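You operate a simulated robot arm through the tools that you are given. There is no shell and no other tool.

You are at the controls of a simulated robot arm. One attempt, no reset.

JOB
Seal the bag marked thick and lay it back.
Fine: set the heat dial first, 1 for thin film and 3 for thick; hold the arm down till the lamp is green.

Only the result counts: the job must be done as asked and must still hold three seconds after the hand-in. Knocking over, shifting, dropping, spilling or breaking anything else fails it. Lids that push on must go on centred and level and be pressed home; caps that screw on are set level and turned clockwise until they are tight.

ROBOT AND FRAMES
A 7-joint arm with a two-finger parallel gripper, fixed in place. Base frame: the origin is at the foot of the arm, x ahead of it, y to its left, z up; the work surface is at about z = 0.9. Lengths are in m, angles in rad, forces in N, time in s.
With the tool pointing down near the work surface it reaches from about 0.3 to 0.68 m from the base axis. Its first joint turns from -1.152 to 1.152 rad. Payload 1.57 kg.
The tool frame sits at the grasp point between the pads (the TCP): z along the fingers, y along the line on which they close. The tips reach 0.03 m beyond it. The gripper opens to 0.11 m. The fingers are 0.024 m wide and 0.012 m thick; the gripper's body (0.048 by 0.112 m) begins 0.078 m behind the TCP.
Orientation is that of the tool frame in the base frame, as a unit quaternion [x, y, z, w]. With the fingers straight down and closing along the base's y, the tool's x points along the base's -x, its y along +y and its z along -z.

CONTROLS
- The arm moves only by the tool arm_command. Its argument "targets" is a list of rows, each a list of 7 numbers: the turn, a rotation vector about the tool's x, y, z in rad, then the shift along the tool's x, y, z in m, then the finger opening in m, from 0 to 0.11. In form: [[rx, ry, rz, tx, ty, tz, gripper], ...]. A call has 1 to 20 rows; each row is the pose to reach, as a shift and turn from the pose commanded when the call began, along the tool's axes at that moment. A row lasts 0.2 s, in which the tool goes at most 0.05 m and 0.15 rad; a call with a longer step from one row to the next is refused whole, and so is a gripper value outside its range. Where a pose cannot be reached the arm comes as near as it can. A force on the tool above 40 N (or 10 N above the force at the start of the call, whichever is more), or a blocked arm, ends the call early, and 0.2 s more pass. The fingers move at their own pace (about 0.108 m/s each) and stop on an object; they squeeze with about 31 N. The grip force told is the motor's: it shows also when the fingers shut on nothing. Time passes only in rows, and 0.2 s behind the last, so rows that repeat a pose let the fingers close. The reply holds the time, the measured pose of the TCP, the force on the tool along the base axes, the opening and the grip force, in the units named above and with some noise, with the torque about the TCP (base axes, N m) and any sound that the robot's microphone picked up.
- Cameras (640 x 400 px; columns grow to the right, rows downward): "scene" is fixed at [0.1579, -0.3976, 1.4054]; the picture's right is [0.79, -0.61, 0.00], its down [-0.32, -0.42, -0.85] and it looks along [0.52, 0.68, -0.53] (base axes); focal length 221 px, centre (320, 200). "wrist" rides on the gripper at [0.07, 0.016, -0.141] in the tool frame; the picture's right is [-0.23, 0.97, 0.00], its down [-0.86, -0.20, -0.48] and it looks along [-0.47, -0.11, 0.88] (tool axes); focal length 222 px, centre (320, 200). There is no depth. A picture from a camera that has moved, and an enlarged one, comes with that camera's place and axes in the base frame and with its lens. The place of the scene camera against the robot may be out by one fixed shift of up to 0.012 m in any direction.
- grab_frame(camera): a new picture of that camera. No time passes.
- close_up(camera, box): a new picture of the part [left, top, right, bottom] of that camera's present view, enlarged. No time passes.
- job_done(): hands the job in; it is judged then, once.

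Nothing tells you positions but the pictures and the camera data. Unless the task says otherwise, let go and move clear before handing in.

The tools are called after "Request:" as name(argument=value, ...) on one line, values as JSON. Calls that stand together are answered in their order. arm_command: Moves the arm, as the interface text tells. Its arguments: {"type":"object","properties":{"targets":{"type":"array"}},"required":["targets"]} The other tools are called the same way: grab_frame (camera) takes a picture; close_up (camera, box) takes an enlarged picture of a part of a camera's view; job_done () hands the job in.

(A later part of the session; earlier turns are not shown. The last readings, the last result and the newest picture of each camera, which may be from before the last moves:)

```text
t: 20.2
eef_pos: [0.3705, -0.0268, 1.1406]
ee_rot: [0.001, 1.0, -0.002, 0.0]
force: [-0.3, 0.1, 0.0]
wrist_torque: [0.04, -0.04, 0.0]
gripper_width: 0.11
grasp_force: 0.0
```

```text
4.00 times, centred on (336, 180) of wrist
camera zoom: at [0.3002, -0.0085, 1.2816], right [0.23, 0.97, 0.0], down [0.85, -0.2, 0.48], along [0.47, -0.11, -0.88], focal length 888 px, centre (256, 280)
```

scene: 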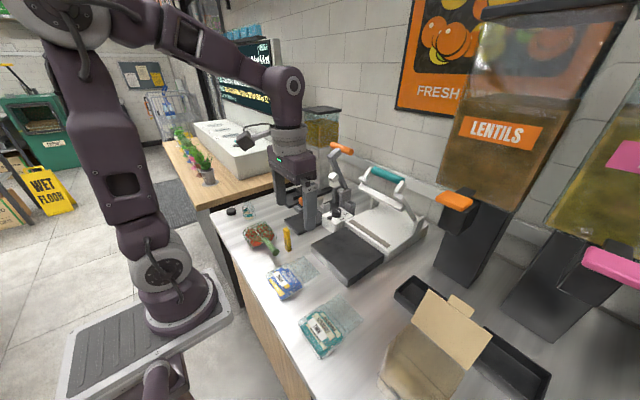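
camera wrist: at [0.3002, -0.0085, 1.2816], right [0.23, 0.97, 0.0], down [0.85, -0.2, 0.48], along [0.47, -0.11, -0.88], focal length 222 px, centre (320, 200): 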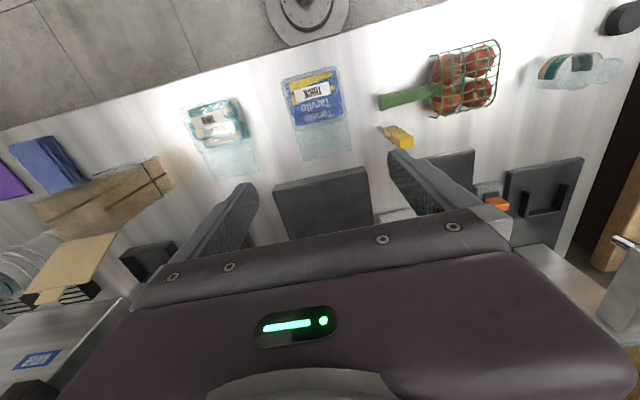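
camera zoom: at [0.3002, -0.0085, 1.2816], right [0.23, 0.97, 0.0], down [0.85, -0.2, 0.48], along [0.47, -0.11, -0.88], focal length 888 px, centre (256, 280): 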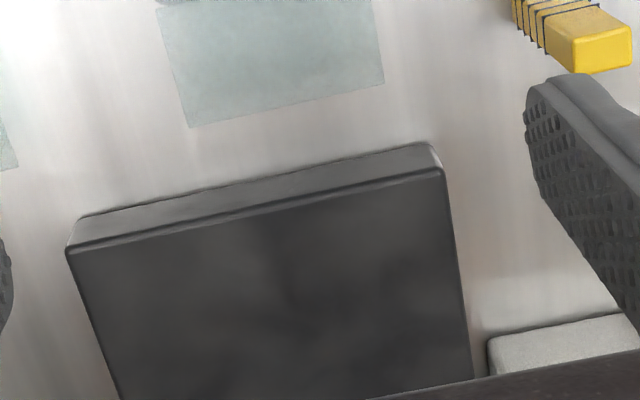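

The bag body is about x 0.29–0.36, y −0.064–0.018, with the flap on the +x side and no noticeable skew. I'll descend astride the body with the fingers fully open and then check the clearance.

Request:
arm_command(targets=[[0, 0, 0, 0.023, 0.001, 0.03, 0.11], [0, 0, 0, 0.046, 0.002, 0.06, 0.11], [0, 0, 0, 0.046, 0.002, 0.1, 0.11], [0, 0, 0, 0.046, 0.002, 0.13, 0.11], [0, 0, 0, 0.046, 0.002, 0.13, 0.11]])

Request:
grab_frame(camera="wrist")

Request:
grab_frame(camera="scene")

Request:
close_up(camera="scene", box=[230, 210, 350, 300])

```text
t: 21.4
eef_pos: [0.3226, -0.0231, 1.0118]
ee_rot: [0.002, 1.0, -0.002, -0.001]
force: [0.3, 0.4, -0.5]
wrist_torque: [0.01, -0.03, 0.01]
gripper_width: 0.1102
grasp_force: 0.0
```

```text
taken
camera wrist: at [0.2545, -0.0057, 1.1515], right [0.23, 0.97, 0.0], down [0.85, -0.2, 0.48], along [0.46, -0.11, -0.88], focal length 222 px, centre (320, 200)
```

wrist: 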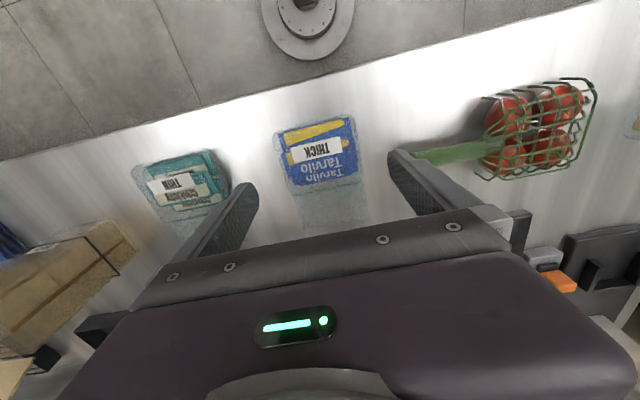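

```text
taken
```

scene: 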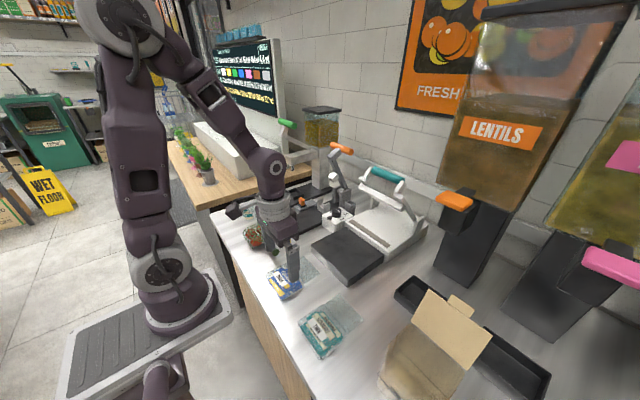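

```text
4.44 times, centred on (290, 255) of scene
camera zoom: at [0.1579, -0.3976, 1.4054], right [0.79, -0.61, 0.0], down [-0.32, -0.42, -0.85], along [0.52, 0.68, -0.53], focal length 984 px, centre (453, -44)
```

zoom: 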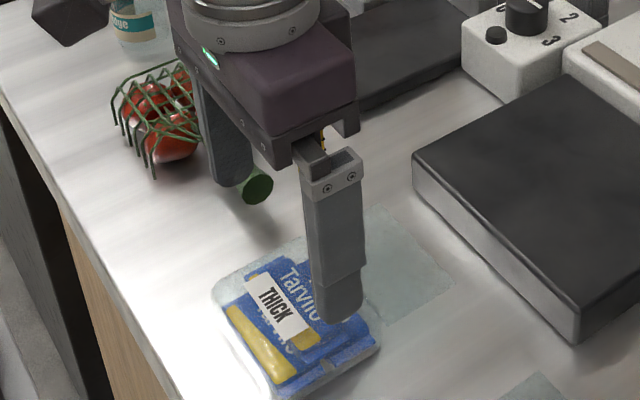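

The fingers straddle the bag with the whisk handle (y≈0.08) and the THIN bag (y≈−0.13) both clear. I'll zoom once to centre precisely before descending.

Request:
close_up(camera="wrist", box=[240, 100, 400, 200])

Request:
close_up(camera="wrist", box=[160, 130, 480, 330])

```text
4.00 times, centred on (320, 150) of wrist
camera zoom: at [0.2545, -0.0057, 1.1515], right [0.23, 0.97, 0.0], down [0.85, -0.2, 0.48], along [0.46, -0.11, -0.88], focal length 888 px, centre (320, 400)
```

zoom: 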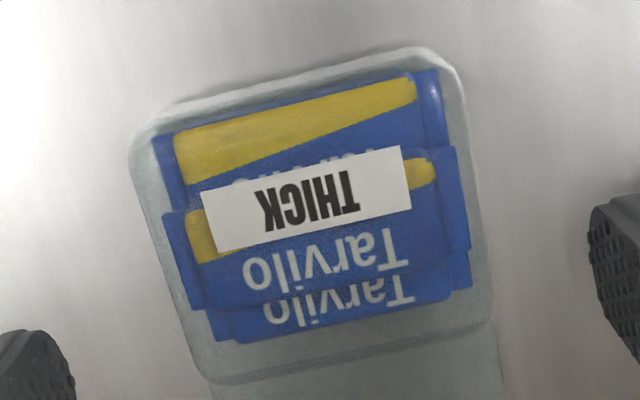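

```text
2.00 times, centred on (320, 230) of wrist
camera zoom: at [0.2545, -0.0057, 1.1515], right [0.23, 0.97, 0.0], down [0.85, -0.2, 0.48], along [0.46, -0.11, -0.88], focal length 444 px, centre (320, 140)
```

zoom: 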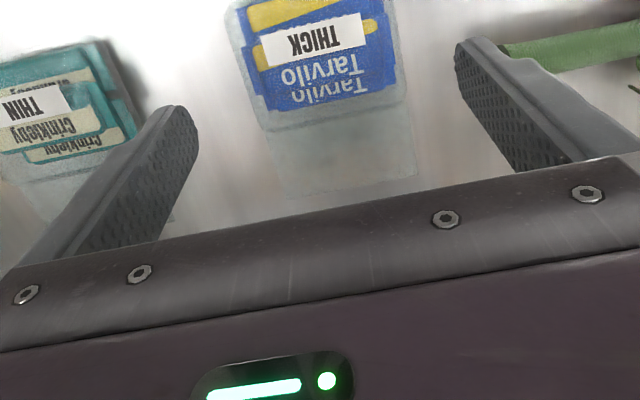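

The body centre is at about (0.330, −0.023), so I'll shift slightly and descend until the tips are just above the table, without closing yet.

Request:
arm_command(targets=[[0, 0, 0, -0.004, -0.001, 0.03, 0.11], [0, 0, 0, -0.005, -0.001, 0.055, 0.11], [0, 0, 0, -0.005, -0.001, 0.07, 0.11], [0, 0, 0, -0.005, -0.001, 0.07, 0.11]])

Request:
close_up(camera="scene", box=[250, 240, 330, 300])

Request:
grab_frame(camera="wrist")

```text
t: 22.4
eef_pos: [0.3283, -0.0247, 0.942]
ee_rot: [0.002, 1.0, -0.002, -0.001]
force: [-0.2, -0.3, -0.3]
wrist_torque: [-0.01, -0.02, -0.02]
gripper_width: 0.11
grasp_force: 0.1
```

```text
6.67 times, centred on (290, 270) of scene
camera zoom: at [0.1579, -0.3976, 1.4054], right [0.79, -0.61, 0.0], down [-0.32, -0.42, -0.85], along [0.52, 0.68, -0.53], focal length 1476 px, centre (520, -267)
```

zoom: 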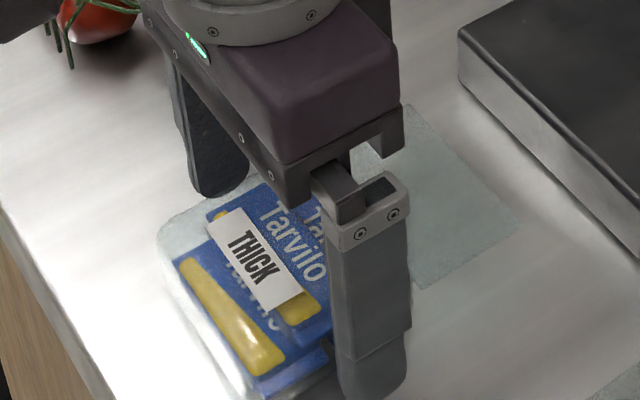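

```text
taken
camera wrist: at [0.2591, -0.0072, 1.0816], right [0.23, 0.97, 0.0], down [0.85, -0.2, 0.48], along [0.46, -0.11, -0.88], focal length 222 px, centre (320, 200)
```

wrist: 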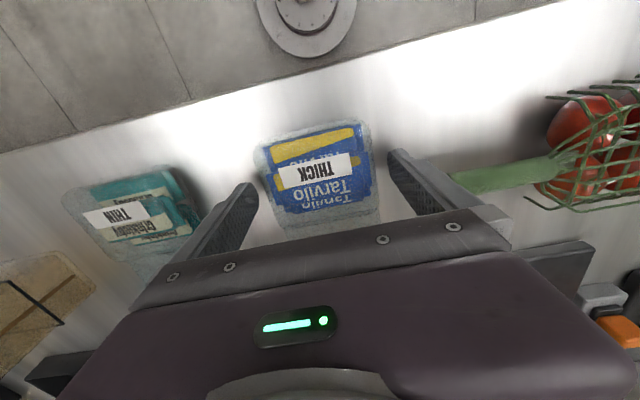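

The tips are beside the bag just above the table. Now I close gently on the bag body.

Request:
arm_command(targets=[[0, 0, 0, 0, 0, 0, 0.1], [0, 0, 0, 0, 0, 0, 0.094], [0, 0, 0, 0, 0, 0, 0.089], [0, 0, 0, 0, 0, 0, 0.085], [0, 0, 0, 0, 0, 0, 0.081], [0, 0, 0, 0, 0, 0, 0.077], [0, 0, 0, 0, 0, 0, 0.072], [0, 0, 0, 0, 0, 0, 0.068], [0, 0, 0, 0, 0, 0, 0.068]])

Request:
close_up(camera="wrist", box=[240, 100, 400, 200])

Request:
close_up(camera="scene", box=[250, 240, 330, 300])

```text
t: 24.4
eef_pos: [0.3291, -0.025, 0.9411]
ee_rot: [0.002, 1.0, -0.002, -0.001]
force: [-0.2, 0.9, 1.4]
wrist_torque: [0.13, -0.05, -0.04]
gripper_width: 0.0853
grasp_force: 31.6
```

```text
4.00 times, centred on (320, 150) of wrist
camera zoom: at [0.2592, -0.0072, 1.0818], right [0.23, 0.97, 0.0], down [0.85, -0.2, 0.48], along [0.46, -0.11, -0.88], focal length 888 px, centre (320, 400)
```

zoom: 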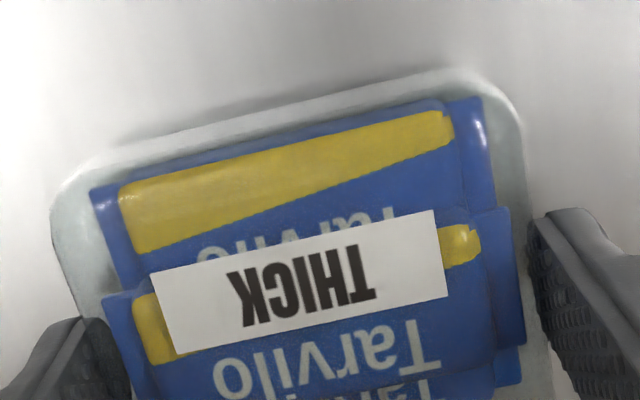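

```text
6.67 times, centred on (290, 270) of scene
camera zoom: at [0.1579, -0.3976, 1.4054], right [0.79, -0.61, 0.0], down [-0.32, -0.42, -0.85], along [0.52, 0.68, -0.53], focal length 1476 px, centre (520, -267)
```

zoom: 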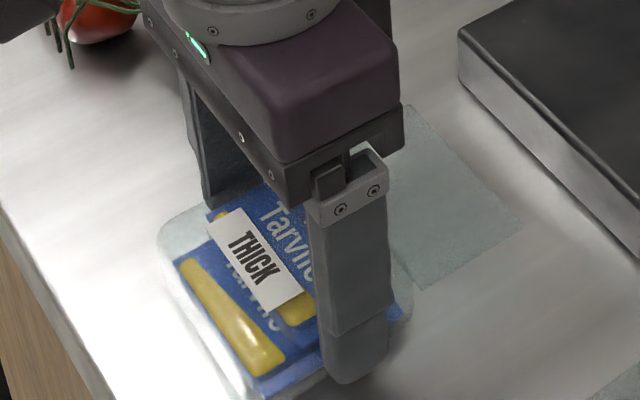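

The bag is gripped at 0.085 m width. I'll lift it straight up and check that it is held level and how the flap sits.

Request:
arm_command(targets=[[0, 0, 0, 0, 0, -0.01, 0.068], [0, 0, 0, 0, 0, -0.03, 0.068], [0, 0, 0, 0, 0, -0.06, 0.068], [0, 0, 0, 0, 0, -0.09, 0.068], [0, 0, 0, 0, 0, -0.12, 0.068], [0, 0, 0, 0, 0, -0.12, 0.068]])

Request:
grab_frame(camera="wrist")

Request:
close_up(camera="scene", box=[250, 210, 346, 280])

```text
t: 25.8
eef_pos: [0.3288, -0.0237, 1.0615]
ee_rot: [0.001, 1.0, -0.001, -0.001]
force: [0.2, -0.1, -1.6]
wrist_torque: [0.0, -0.02, 0.03]
gripper_width: 0.0853
grasp_force: 31.0
```

```text
taken
camera wrist: at [0.2593, -0.0061, 1.2026], right [0.23, 0.97, 0.0], down [0.86, -0.2, 0.48], along [0.46, -0.11, -0.88], focal length 222 px, centre (320, 200)
```

wrist: 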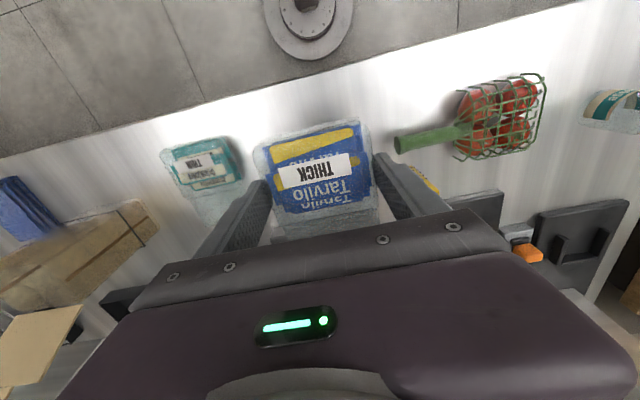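

```text
5.71 times, centred on (298, 245) of scene
camera zoom: at [0.1579, -0.3976, 1.4054], right [0.79, -0.61, 0.0], down [-0.32, -0.42, -0.85], along [0.52, 0.68, -0.53], focal length 1265 px, centre (446, -57)
```

zoom: 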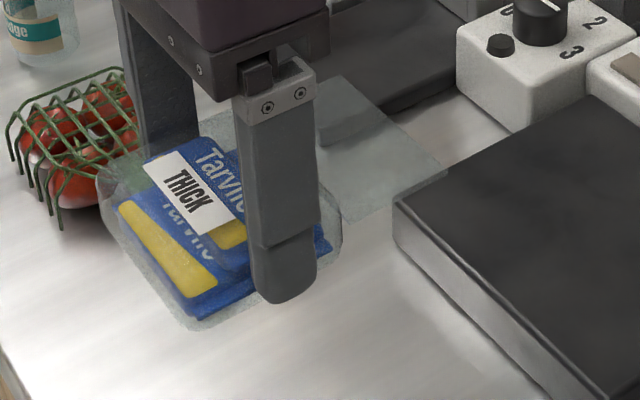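

The bag is held firmly and level; the flap sits about 1.7 cm above the bag's underside, matching the strip's step over the tray. I'll carry it over the tray's front part and lower it there, staying short of the raised bar, before sliding it forward.

Request:
arm_command(targets=[[0, 0, 0, -0.035, -0.005, 0, 0.068], [0, 0, 0, -0.07, -0.011, 0, 0.068], [0, 0, 0, -0.105, -0.017, 0, 0.068], [0, 0, 0, -0.14, -0.022, 0, 0.068], [0, 0, 0, -0.171, -0.0265, 0, 0.068], [0, 0, 0, -0.171, -0.0265, 0.03, 0.068], [0, 0, 0, -0.171, -0.0265, 0.055, 0.068], [0, 0, 0, -0.171, -0.0265, 0.07, 0.068], [0, 0, 0, -0.171, -0.0265, 0.07, 0.068]])

Request:
grab_frame(camera="wrist")

Request:
grab_frame(camera="scene")

Request:
close_up(camera="scene", box=[310, 170, 430, 260])

```text
t: 27.8
eef_pos: [0.5011, -0.0512, 0.992]
ee_rot: [0.002, 1.0, -0.002, -0.001]
force: [-0.3, 0.9, -1.1]
wrist_torque: [0.02, -0.02, 0.02]
gripper_width: 0.0854
grasp_force: 31.5
```

```text
taken
camera wrist: at [0.431, -0.0337, 1.1324], right [0.23, 0.97, 0.0], down [0.86, -0.2, 0.48], along [0.46, -0.11, -0.88], focal length 222 px, centre (320, 200)
```

wrist: 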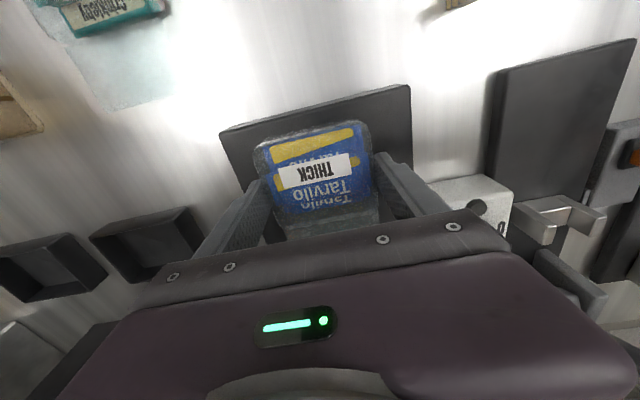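

```text
taken
```

scene: 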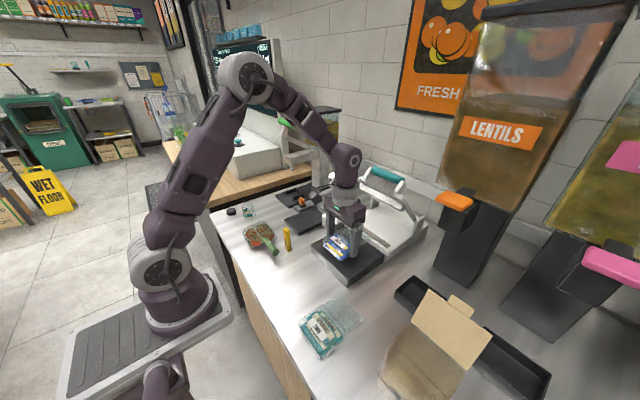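

```text
4.44 times, centred on (370, 215) of scene
camera zoom: at [0.158, -0.3976, 1.4054], right [0.79, -0.61, 0.0], down [-0.32, -0.42, -0.85], along [0.52, 0.68, -0.53], focal length 984 px, centre (98, 133)
```

zoom: 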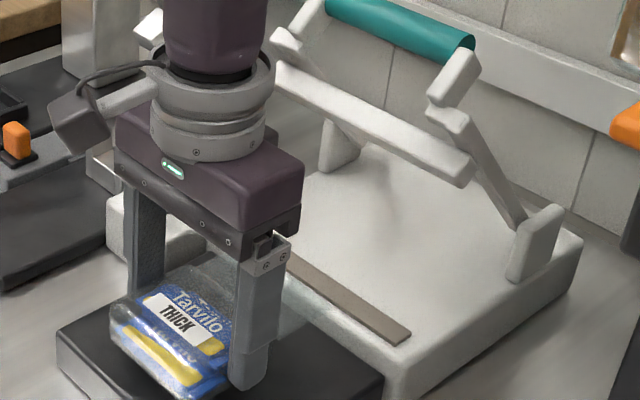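

The bag hovers over the tray with about 2.5 cm of clearance. I'll slide it forward so the flap comes over the strip, still above it.

Request:
arm_command(targets=[[0, 0, 0, -0.015, 0, 0, 0.068], [0, 0, 0, -0.03, 0, 0, 0.068], [0, 0, 0, -0.045, 0, 0, 0.068], [0, 0, 0, -0.056, 0, 0, 0.068], [0, 0, 0, -0.056, 0, 0, 0.068]])

Request:
grab_frame(camera="wrist")

Request:
close_up(camera="scene", box=[310, 170, 430, 260])

Request:
close_up(camera="scene", box=[350, 205, 414, 245])

```text
t: 29.0
eef_pos: [0.5562, -0.0515, 0.9919]
ee_rot: [0.002, 1.0, -0.002, -0.001]
force: [-0.6, -0.5, -1.8]
wrist_torque: [0.01, -0.02, -0.01]
gripper_width: 0.0853
grasp_force: 31.3
```

```text
taken
camera wrist: at [0.4868, -0.0342, 1.1324], right [0.23, 0.97, 0.0], down [0.85, -0.2, 0.48], along [0.46, -0.11, -0.88], focal length 222 px, centre (320, 200)
```

wrist: 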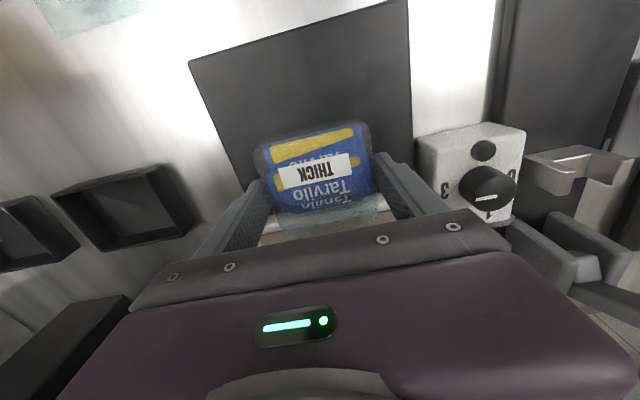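

```text
4.44 times, centred on (370, 215) of scene
camera zoom: at [0.158, -0.3976, 1.4054], right [0.79, -0.61, 0.0], down [-0.32, -0.42, -0.85], along [0.52, 0.68, -0.53], focal length 984 px, centre (98, 133)
```

zoom: 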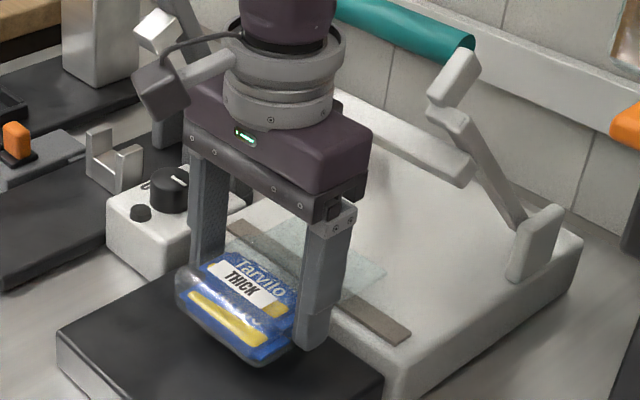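

```text
10.00 times, centred on (382, 225) of scene
camera zoom: at [0.158, -0.3976, 1.4054], right [0.79, -0.61, 0.0], down [-0.32, -0.42, -0.85], along [0.52, 0.68, -0.53], focal length 2214 px, centre (-300, -50)
```

zoom: 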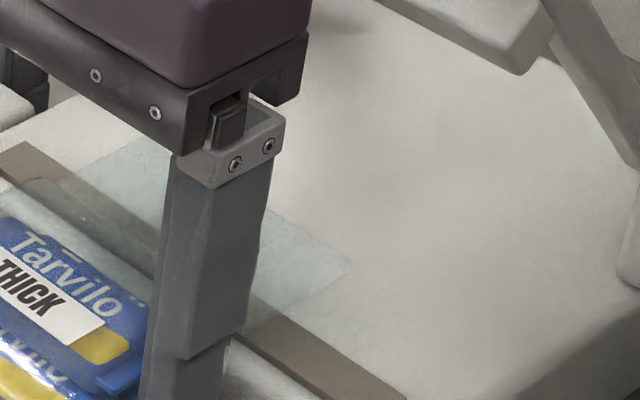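

The flap reaches over the strip by the planned amount. I'll lower the bag gently onto the tray, watching the force.

Request:
arm_command(targets=[[0, 0, 0, 0, 0, 0.008, 0.068], [0, 0, 0, 0, 0, 0.014, 0.068], [0, 0, 0, 0, 0, 0.018, 0.068], [0, 0, 0, 0, 0, 0.021, 0.068], [0, 0, 0, 0, 0, 0.021, 0.068]])

Request:
close_up(camera="scene", box=[330, 200, 410, 250])

```text
t: 30.2
eef_pos: [0.5572, -0.0527, 0.9708]
ee_rot: [0.003, 1.0, -0.003, 0.001]
force: [2.5, 1.1, 24.7]
wrist_torque: [0.19, -0.12, 0.0]
gripper_width: 0.0856
grasp_force: 31.0
```

```text
8.00 times, centred on (370, 225) of scene
camera zoom: at [0.1576, -0.3975, 1.4054], right [0.79, -0.61, 0.0], down [-0.32, -0.42, -0.85], along [0.52, 0.68, -0.53], focal length 1771 px, centre (-80, 0)
```

zoom: 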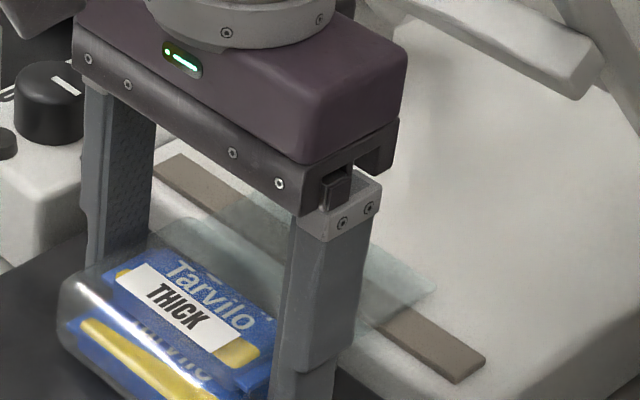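

The bag has touched down on the tray (24 N upward, nearly no torque, so it rests on its body). I'll ease up a millimetre, then release.

Request:
arm_command(targets=[[0, 0, 0, 0, 0, -0.0008, 0.068], [0, 0, 0, 0, 0, -0.0008, 0.084], [0, 0, 0, 0, 0, -0.0008, 0.09], [0, 0, 0, 0, 0, -0.0008, 0.1], [0, 0, 0, 0, 0, -0.0008, 0.11], [0, 0, 0, 0, 0, -0.0008, 0.11]])

Request:
close_up(camera="scene", box=[330, 200, 410, 250])

Request:
grab_frame(camera="wrist")

```text
t: 31.6
eef_pos: [0.5551, -0.0523, 0.9718]
ee_rot: [0.002, 1.0, -0.001, -0.001]
force: [0.5, 0.8, -0.2]
wrist_torque: [0.0, 0.03, 0.0]
gripper_width: 0.1098
grasp_force: 0.1
```

```text
8.00 times, centred on (370, 225) of scene
camera zoom: at [0.1579, -0.3976, 1.4054], right [0.79, -0.61, 0.0], down [-0.32, -0.42, -0.85], along [0.52, 0.68, -0.53], focal length 1771 px, centre (-80, 0)
```

zoom: 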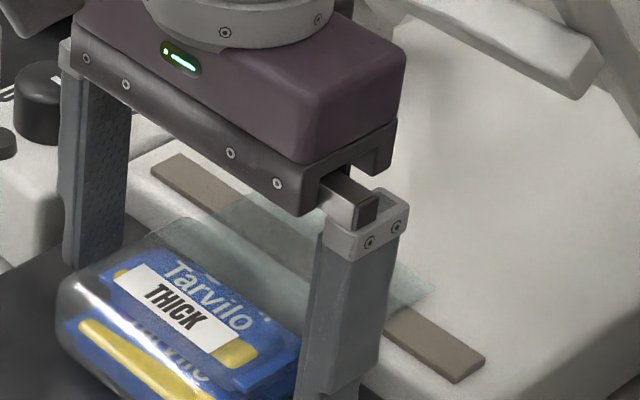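

```text
taken
camera wrist: at [0.4862, -0.0347, 1.1119], right [0.23, 0.97, 0.0], down [0.85, -0.2, 0.48], along [0.46, -0.11, -0.88], focal length 222 px, centre (320, 200)
```

wrist: 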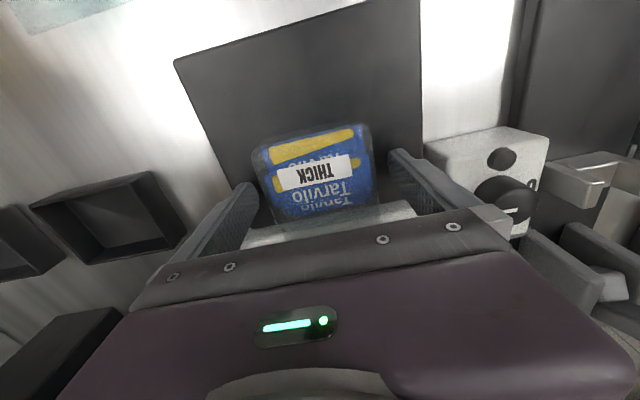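

The bag is released on the tray with the flap across the strip and nothing shifted. I'll raise the open hand straight up, back off a little, then check the placement, dial and handle.

Request:
arm_command(targets=[[0, 0, 0, 0, 0, -0.025, 0.11], [0, 0, 0, 0, 0, -0.06, 0.11], [0, 0, 0, 0.02, 0, -0.1, 0.11], [0, 0, 0, 0.06, 0, -0.14, 0.1], [0, 0, 0, 0.1, 0, -0.18, 0.08], [0, 0, 0, 0.14, 0, -0.22, 0.05], [0, 0, 0, 0.16, 0, -0.23, 0.02], [0, 0, 0, 0.16, 0, -0.23, 0.0]])

Request:
grab_frame(camera="wrist")

Request:
close_up(camera="scene", box=[310, 150, 438, 230])

Request:
close_up(camera="scene", box=[320, 200, 416, 260])

```text
refused: row 4 steps farther than a row can; nothing moved
```

```text
taken
camera wrist: at [0.4862, -0.0347, 1.1119], right [0.23, 0.97, 0.0], down [0.85, -0.2, 0.48], along [0.46, -0.11, -0.88], focal length 222 px, centre (320, 200)
```

wrist: 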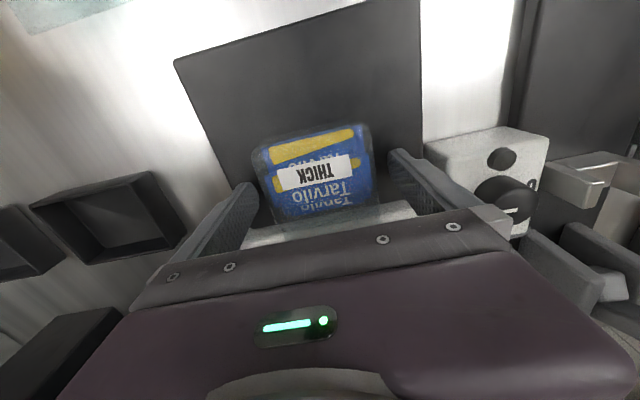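

```text
5.00 times, centred on (374, 190) of scene
camera zoom: at [0.1579, -0.3976, 1.4054], right [0.79, -0.61, 0.0], down [-0.32, -0.42, -0.85], along [0.52, 0.68, -0.53], focal length 1107 px, centre (50, 250)
```

zoom: 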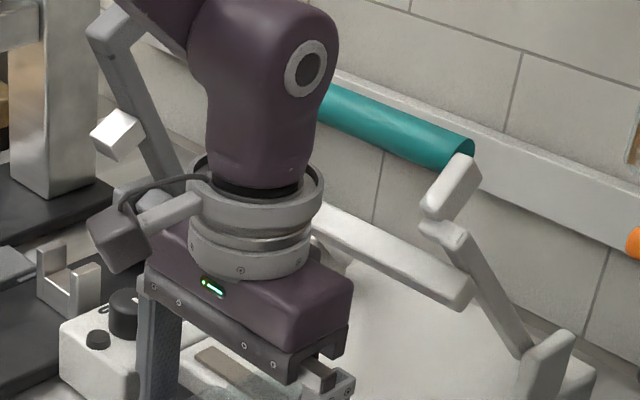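

```text
6.67 times, centred on (368, 230) of scene
camera zoom: at [0.1579, -0.3976, 1.4054], right [0.79, -0.61, 0.0], down [-0.32, -0.42, -0.85], along [0.52, 0.68, -0.53], focal length 1476 px, centre (0, 0)
```

zoom: 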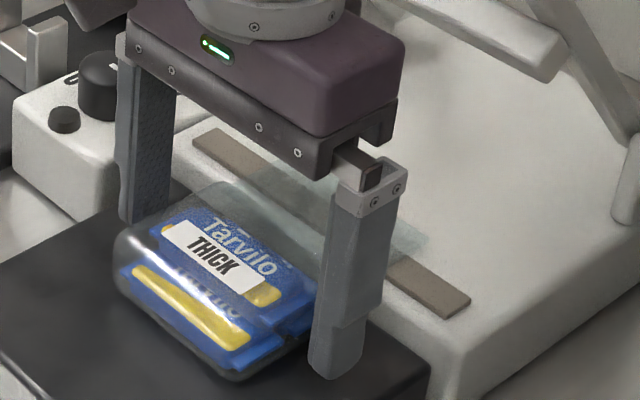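

That call was refused for an over-long diagonal step; nothing moved. I'll repeat the retreat with smaller steps.

Request:
arm_command(targets=[[0, 0, 0, 0, 0, -0.025, 0.11], [0, 0, 0, 0, 0, -0.06, 0.11], [0, 0, 0, 0.015, 0, -0.1, 0.11], [0, 0, 0, 0.045, 0, -0.135, 0.1], [0, 0, 0, 0.075, 0, -0.17, 0.08], [0, 0, 0, 0.105, 0, -0.2, 0.05], [0, 0, 0, 0.135, 0, -0.22, 0.02], [0, 0, 0, 0.16, 0, -0.23, 0.0]])

Request:
grab_frame(camera="wrist")

Request:
close_up(camera="scene", box=[310, 150, 438, 230])

Request:
close_up(camera="scene", box=[320, 200, 416, 260])

```text
t: 33.4
eef_pos: [0.3963, -0.0502, 1.2017]
ee_rot: [0.002, 1.0, -0.002, -0.002]
force: [-0.3, 0.7, -0.3]
wrist_torque: [0.0, -0.01, 0.01]
gripper_width: 0.0001
grasp_force: 20.9
```

```text
taken
camera wrist: at [0.3264, -0.0331, 1.3426], right [0.23, 0.97, 0.0], down [0.85, -0.2, 0.48], along [0.46, -0.11, -0.88], focal length 222 px, centre (320, 200)
```

wrist: 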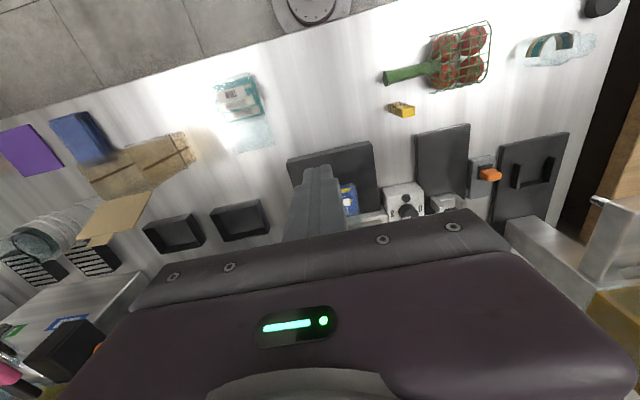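

```text
5.00 times, centred on (374, 190) of scene
camera zoom: at [0.1579, -0.3976, 1.4054], right [0.79, -0.61, 0.0], down [-0.32, -0.42, -0.85], along [0.52, 0.68, -0.53], focal length 1107 px, centre (50, 250)
```

zoom: 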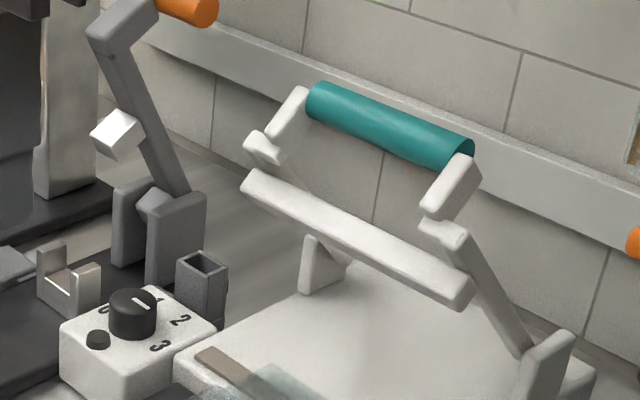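

```text
6.67 times, centred on (368, 230) of scene
camera zoom: at [0.1579, -0.3976, 1.4054], right [0.79, -0.61, 0.0], down [-0.32, -0.42, -0.85], along [0.52, 0.68, -0.53], focal length 1476 px, centre (0, 0)
```

zoom: 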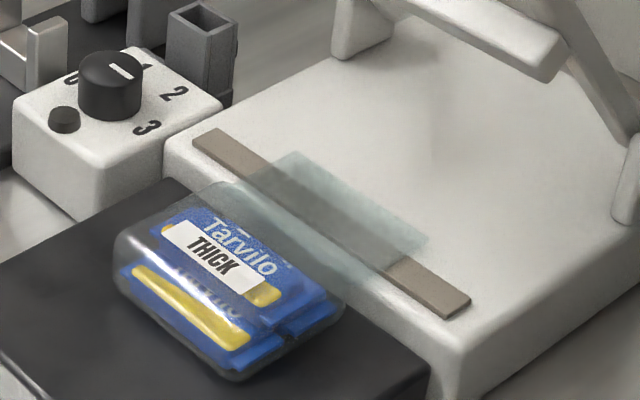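

The flap lies across the middle of the strip and the dial shows 3. I can't reach the handle from straight above, so I'll tilt the closed fingers about 50° forward and lay them across the handle from above and behind. First I move in with the tilt, clear above it.

Request:
arm_command(targets=[[0, -0.145, 0, -0.034, 0, -0.007, 0], [0, -0.29, 0, -0.068, 0, -0.014, 0], [0, -0.435, 0, -0.102, 0, -0.021, 0], [0, -0.58, 0, -0.136, 0, -0.028, 0], [0, -0.725, 0, -0.17, 0, -0.034, 0], [0, -0.87, 0, -0.204, 0, -0.04, 0], [0, -0.87, 0, -0.204, 0, -0.04, 0]])

Request:
grab_frame(camera="wrist")

Request:
grab_frame(camera="scene")

Request:
close_up(camera="scene", box=[310, 120, 438, 220])

```text
t: 35.0
eef_pos: [0.6007, -0.0504, 1.2418]
ee_rot: [0.001, 0.907, -0.003, 0.421]
force: [0.8, -0.3, 0.4]
wrist_torque: [0.02, 0.01, 0.0]
gripper_width: 0.0
grasp_force: 21.1
```

```text
taken
camera wrist: at [0.4474, -0.0338, 1.2788], right [0.15, 0.97, 0.17], down [0.18, -0.2, 0.96], along [0.97, -0.11, -0.21], focal length 222 px, centre (320, 200)
```

wrist: 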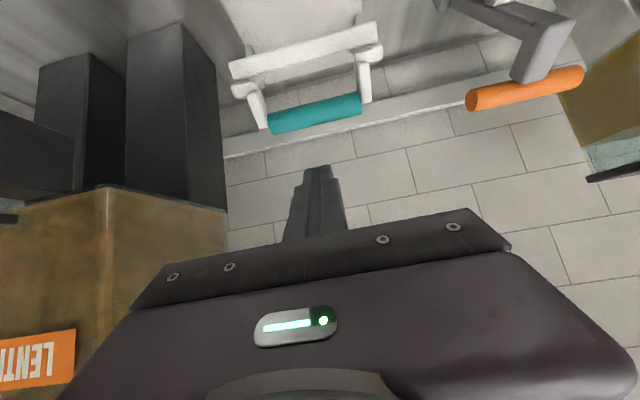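

```text
taken
```

scene: 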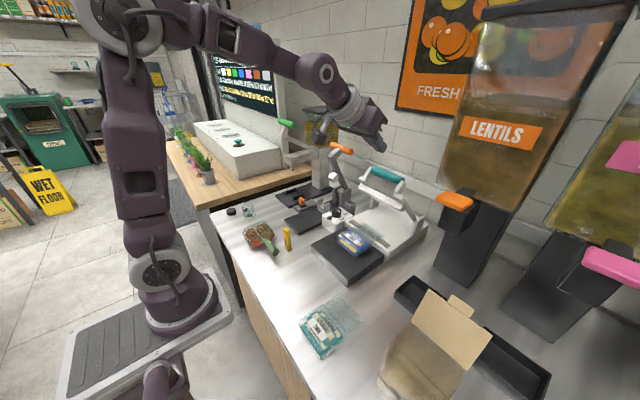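

```text
4.00 times, centred on (374, 170) of scene
camera zoom: at [0.1579, -0.3976, 1.4054], right [0.79, -0.61, 0.0], down [-0.32, -0.42, -0.85], along [0.52, 0.68, -0.53], focal length 886 px, centre (104, 320)
```

zoom: 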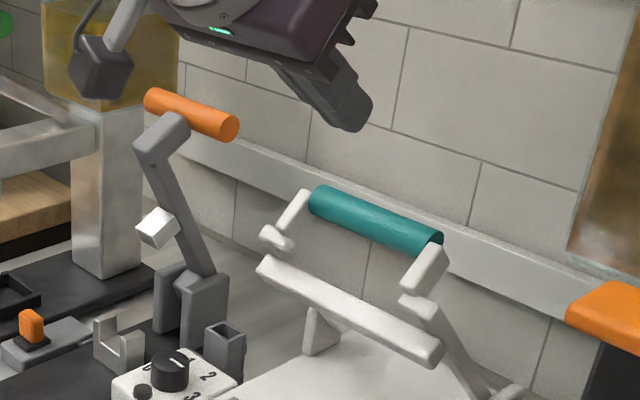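

In the tilted pose the handle is clearly visible: centre about (0.670, −0.048, 1.137), and I'm well above it. I'll slide the closed fingers forward over the handle, leaving about 2.5 cm clearance, and check.

Request:
arm_command(targets=[[0, 0, 0, -0.0033, 0.001, 0.027, 0], [0, 0, 0, -0.0066, 0.002, 0.054, 0], [0, 0, 0, -0.0099, 0.002, 0.081, 0], [0, 0, 0, -0.0132, 0.002, 0.1084, 0], [0, 0, 0, -0.0132, 0.002, 0.1084, 0]])

Request:
grab_frame(camera="wrist")

Request:
close_up(camera="scene", box=[330, 130, 426, 200])

Request:
close_up(camera="scene", box=[310, 120, 438, 220])

```text
t: 36.2
eef_pos: [0.691, -0.0504, 1.181]
ee_rot: [0.0, 0.907, -0.002, 0.421]
force: [-0.2, -0.4, 0.4]
wrist_torque: [-0.03, -0.03, -0.01]
gripper_width: 0.0
grasp_force: 21.4
```

```text
taken
camera wrist: at [0.5393, -0.0322, 1.2185], right [0.15, 0.97, 0.17], down [0.19, -0.2, 0.96], along [0.97, -0.11, -0.21], focal length 222 px, centre (320, 200)
```

wrist: 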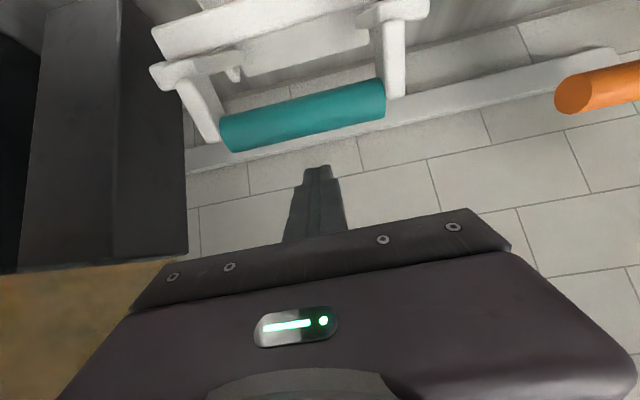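

```text
5.71 times, centred on (378, 165) of scene
camera zoom: at [0.158, -0.3976, 1.4054], right [0.79, -0.61, 0.0], down [-0.32, -0.42, -0.85], along [0.52, 0.68, -0.53], focal length 1265 px, centre (-11, 400)
```

zoom: 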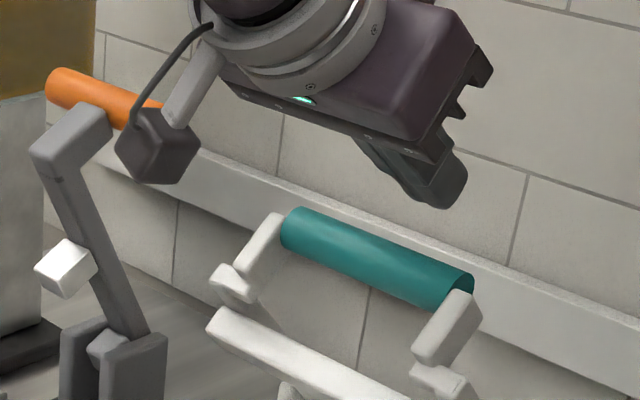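

```text
4.00 times, centred on (374, 170) of scene
camera zoom: at [0.158, -0.3976, 1.4054], right [0.79, -0.61, 0.0], down [-0.32, -0.42, -0.85], along [0.52, 0.68, -0.53], focal length 886 px, centre (104, 320)
```

zoom: 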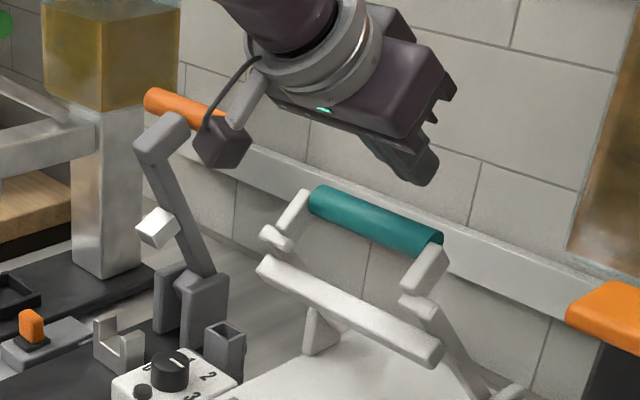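

The closed fingers hang over the handle with the underside about 3 cm off it. I'll close that gap along the tool's x until contact shows in the force.

Request:
arm_command(targets=[[0, 0, 0, 0.012, 0, -0.001, 0], [0, 0, 0, 0.02, 0, -0.002, 0], [0, 0, 0, 0.026, 0, -0.0024, 0], [0, 0, 0, 0.03, 0, -0.0026, 0], [0, 0, 0, 0.03, 0, -0.0026, 0]])

Request:
grab_frame(camera="wrist")

Request:
close_up(camera="scene", box=[330, 130, 426, 200])

```text
t: 37.4
eef_pos: [0.669, -0.05, 1.1611]
ee_rot: [0.001, 0.907, -0.003, 0.421]
force: [0.5, -0.1, 0.8]
wrist_torque: [0.02, -0.02, -0.01]
gripper_width: 0.0
grasp_force: 21.4
```

```text
taken
camera wrist: at [0.517, -0.0323, 1.1974], right [0.15, 0.97, 0.17], down [0.19, -0.2, 0.96], along [0.97, -0.11, -0.21], focal length 222 px, centre (320, 200)
```

wrist: 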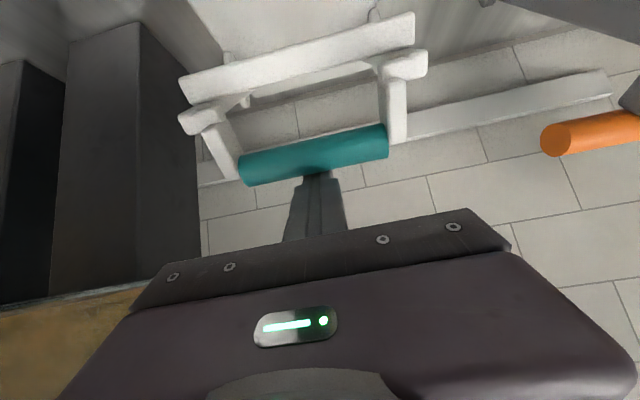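

```text
5.71 times, centred on (378, 165) of scene
camera zoom: at [0.1579, -0.3976, 1.4054], right [0.79, -0.61, 0.0], down [-0.32, -0.42, -0.85], along [0.52, 0.68, -0.53], focal length 1265 px, centre (-11, 400)
```

zoom: 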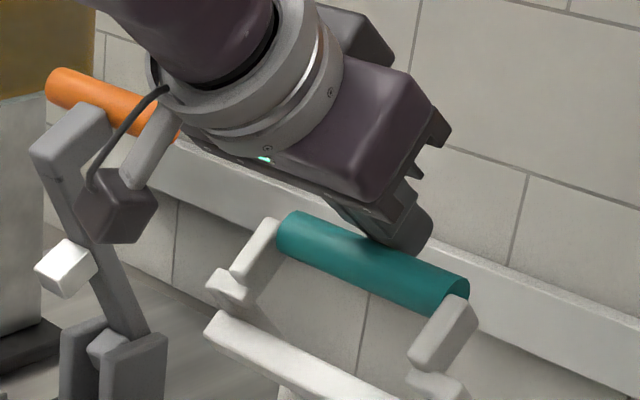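

The fingers have just met the handle and it moves freely. I'll swing it down along its arc in steps; first about halfway.

Request:
arm_command(targets=[[0, 0, 0, 0.0118, 0, -0.0033, 0], [0, 0, 0, 0.0238, 0, -0.0058, 0], [0, 0, 0, 0.0359, 0, -0.0072, 0], [0, 0, 0, 0.0482, 0, -0.008, 0], [0, 0, 0, 0.0604, 0, -0.0079, 0], [0, 0, 0, 0.0727, 0, -0.0069, 0], [0, 0, 0, 0.0727, 0, -0.0069, 0]])

Request:
grab_frame(camera="wrist")

Request:
close_up(camera="scene", box=[310, 140, 438, 240])

```text
t: 39.0
eef_pos: [0.6166, -0.0511, 1.1091]
ee_rot: [0.002, 0.907, -0.004, 0.421]
force: [0.6, 0.6, 1.3]
wrist_torque: [-0.04, 0.0, -0.02]
gripper_width: 0.0
grasp_force: 21.3
```

```text
taken
camera wrist: at [0.465, -0.033, 1.1463], right [0.15, 0.97, 0.17], down [0.19, -0.2, 0.96], along [0.97, -0.11, -0.21], focal length 222 px, centre (320, 200)
```

wrist: 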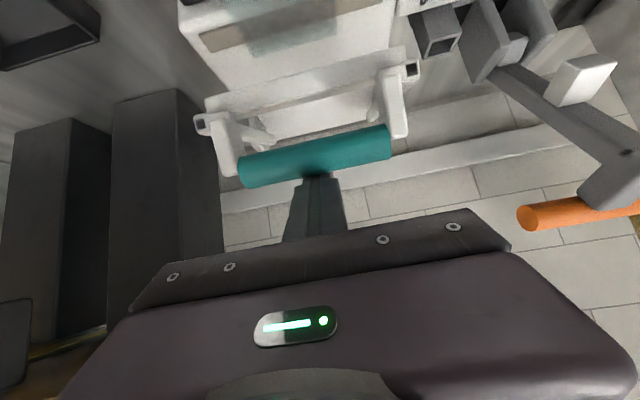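

```text
4.00 times, centred on (374, 190) of scene
camera zoom: at [0.1579, -0.3976, 1.4054], right [0.79, -0.61, 0.0], down [-0.32, -0.42, -0.85], along [0.52, 0.68, -0.53], focal length 886 px, centre (104, 240)
```

zoom: 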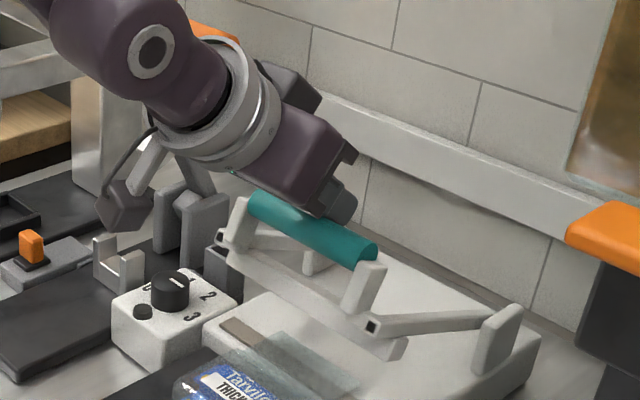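

The lever follows well with almost no resistance, and the bag and flap remain in place. I'll continue down in smaller steps until the bar meets the strip.

Request:
arm_command(targets=[[0, 0, 0, 0.008, 0, 0.0012, 0], [0, 0, 0, 0.016, 0, 0.0028, 0], [0, 0, 0, 0.024, 0, 0.0046, 0], [0, 0, 0, 0.031, 0, 0.0066, 0], [0, 0, 0, 0.037, 0, 0.0085, 0]])

Request:
grab_frame(camera="wrist")

Request:
close_up(camera="scene", box=[310, 150, 438, 250])

```text
t: 40.2
eef_pos: [0.6004, -0.05, 1.0744]
ee_rot: [0.002, 0.907, -0.003, 0.421]
force: [0.7, -0.8, 2.4]
wrist_torque: [0.01, -0.03, 0.01]
gripper_width: 0.0002
grasp_force: 21.1
```

```text
taken
camera wrist: at [0.4477, -0.0325, 1.1127], right [0.15, 0.97, 0.17], down [0.19, -0.2, 0.96], along [0.97, -0.11, -0.21], focal length 222 px, centre (320, 200)
```

wrist: 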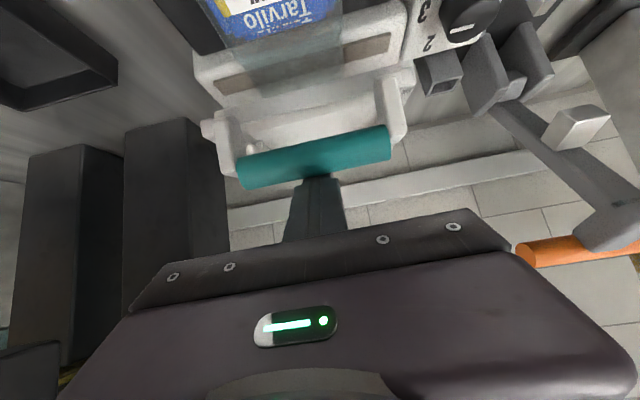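

```text
4.00 times, centred on (374, 200) of scene
camera zoom: at [0.1579, -0.3976, 1.4054], right [0.79, -0.61, 0.0], down [-0.32, -0.42, -0.85], along [0.52, 0.68, -0.53], focal length 886 px, centre (104, 200)
```

zoom: 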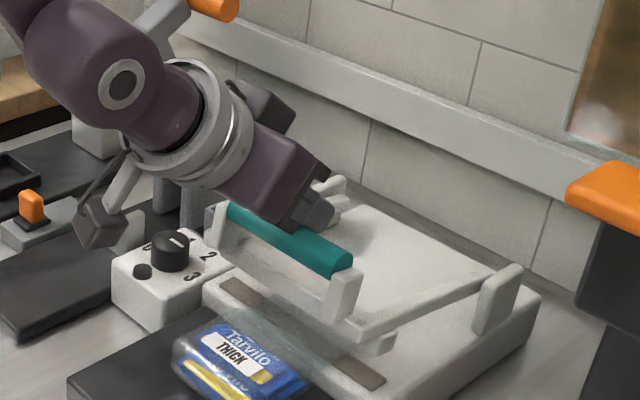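

The bar is about 2 cm above the strip and the lamp is visible and dark. I'll continue down gently to contact.

Request:
arm_command(targets=[[0, 0, 0, 0.005, 0, 0.0018, 0], [0, 0, 0, 0.01, 0, 0.0038, 0], [0, 0, 0, 0.014, 0, 0.0055, 0], [0, 0, 0, 0.018, 0, 0.0073, 0], [0, 0, 0, 0.021, 0, 0.0088, 0]])

Request:
close_up(camera="scene", box=[310, 150, 438, 250])

Request:
grab_frame(camera="wrist")

```text
t: 41.4
eef_pos: [0.5928, -0.05, 1.0542]
ee_rot: [0.002, 0.907, -0.003, 0.421]
force: [1.9, -1.2, 2.0]
wrist_torque: [-0.01, -0.01, -0.01]
gripper_width: 0.0
grasp_force: 21.4
```

```text
4.00 times, centred on (374, 200) of scene
camera zoom: at [0.1579, -0.3976, 1.4054], right [0.79, -0.61, 0.0], down [-0.32, -0.42, -0.85], along [0.52, 0.68, -0.53], focal length 886 px, centre (104, 200)
```

zoom: 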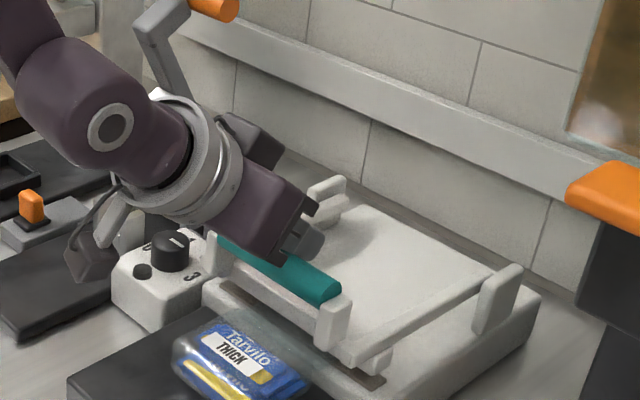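

```text
taken
camera wrist: at [0.441, -0.0326, 1.0909], right [0.15, 0.97, 0.17], down [0.19, -0.2, 0.96], along [0.97, -0.11, -0.21], focal length 222 px, centre (320, 200)
```

wrist: 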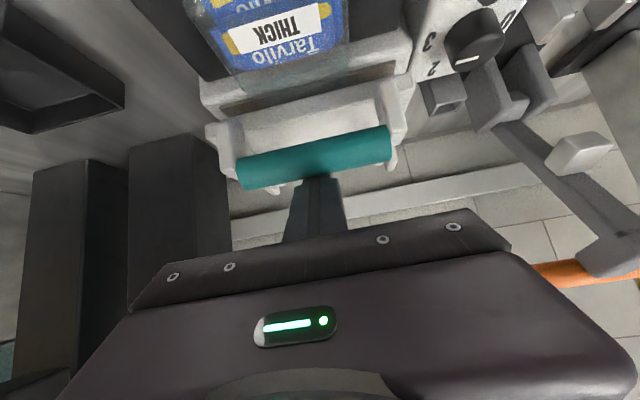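

The bar is nearly on the strip, with forces still low. I'll take a few more small steps to contact.

Request:
arm_command(targets=[[0, 0, 0, 0.003, 0, 0.0014, 0], [0, 0, 0, 0.006, 0, 0.0028, 0], [0, 0, 0, 0.009, 0, 0.0044, 0], [0, 0, 0, 0.012, 0, 0.006, 0]])

Request:
close_up(camera="scene", box=[310, 170, 438, 250])

Request:
close_up(camera="scene", box=[322, 195, 386, 235])

```text
t: 42.4
eef_pos: [0.5934, -0.0501, 1.0448]
ee_rot: [0.001, 0.904, -0.004, 0.427]
force: [13.5, -1.2, 34.5]
wrist_torque: [-0.01, 0.04, -0.04]
gripper_width: 0.0001
grasp_force: 20.9
```

```text
5.00 times, centred on (374, 210) of scene
camera zoom: at [0.1577, -0.3975, 1.4054], right [0.79, -0.61, 0.0], down [-0.32, -0.42, -0.85], along [0.52, 0.68, -0.53], focal length 1107 px, centre (50, 150)
```

zoom: 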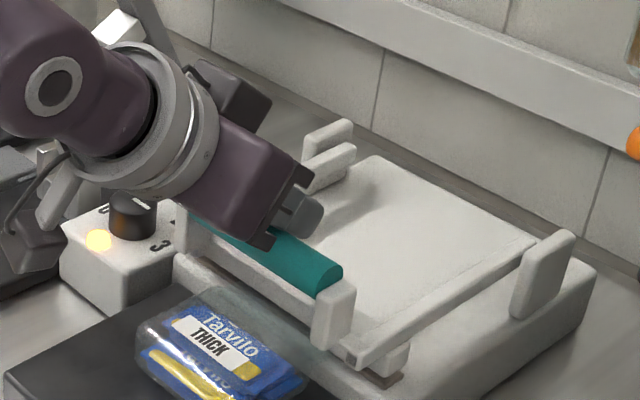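

```text
10.00 times, centred on (354, 215) of scene
camera zoom: at [0.1577, -0.3975, 1.4054], right [0.79, -0.61, 0.0], down [-0.32, -0.42, -0.85], along [0.52, 0.68, -0.53], focal length 2214 px, centre (-20, 50)
```

zoom: 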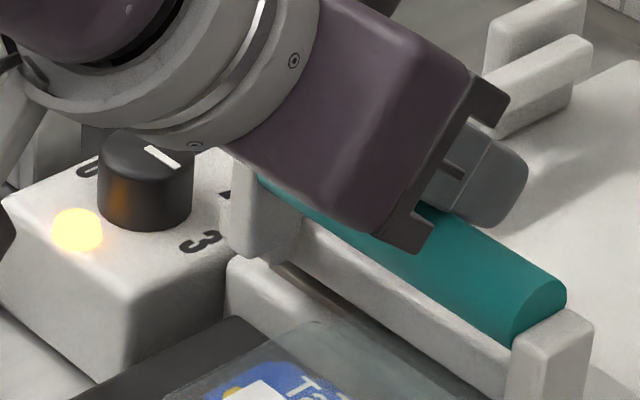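

The bar is down and the lamp has turned amber (heating). I'll hold this pose and watch for green.

Request:
arm_command(targets=[[0, 0, 0, 0, 0, 0, 0], [0, 0, 0, 0, 0, 0, 0], [0, 0, 0, 0, 0, 0, 0], [0, 0, 0, 0, 0, 0, 0], [0, 0, 0, 0, 0, 0, 0]])

Request:
close_up(camera="scene", box=[322, 195, 386, 235])

```text
t: 43.6
eef_pos: [0.5927, -0.05, 1.0445]
ee_rot: [0.001, 0.904, -0.003, 0.427]
force: [14.1, 1.4, 40.3]
wrist_torque: [0.05, 0.08, 0.07]
gripper_width: 0.0
grasp_force: 20.9
```

```text
10.00 times, centred on (354, 215) of scene
camera zoom: at [0.1576, -0.3975, 1.4054], right [0.79, -0.61, 0.0], down [-0.32, -0.42, -0.85], along [0.52, 0.68, -0.53], focal length 2214 px, centre (-20, 50)
```

zoom: 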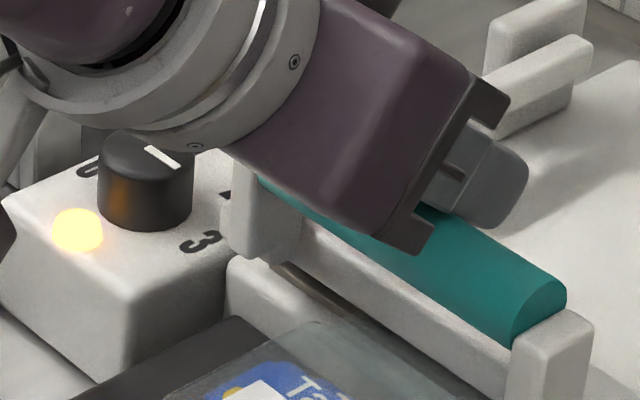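

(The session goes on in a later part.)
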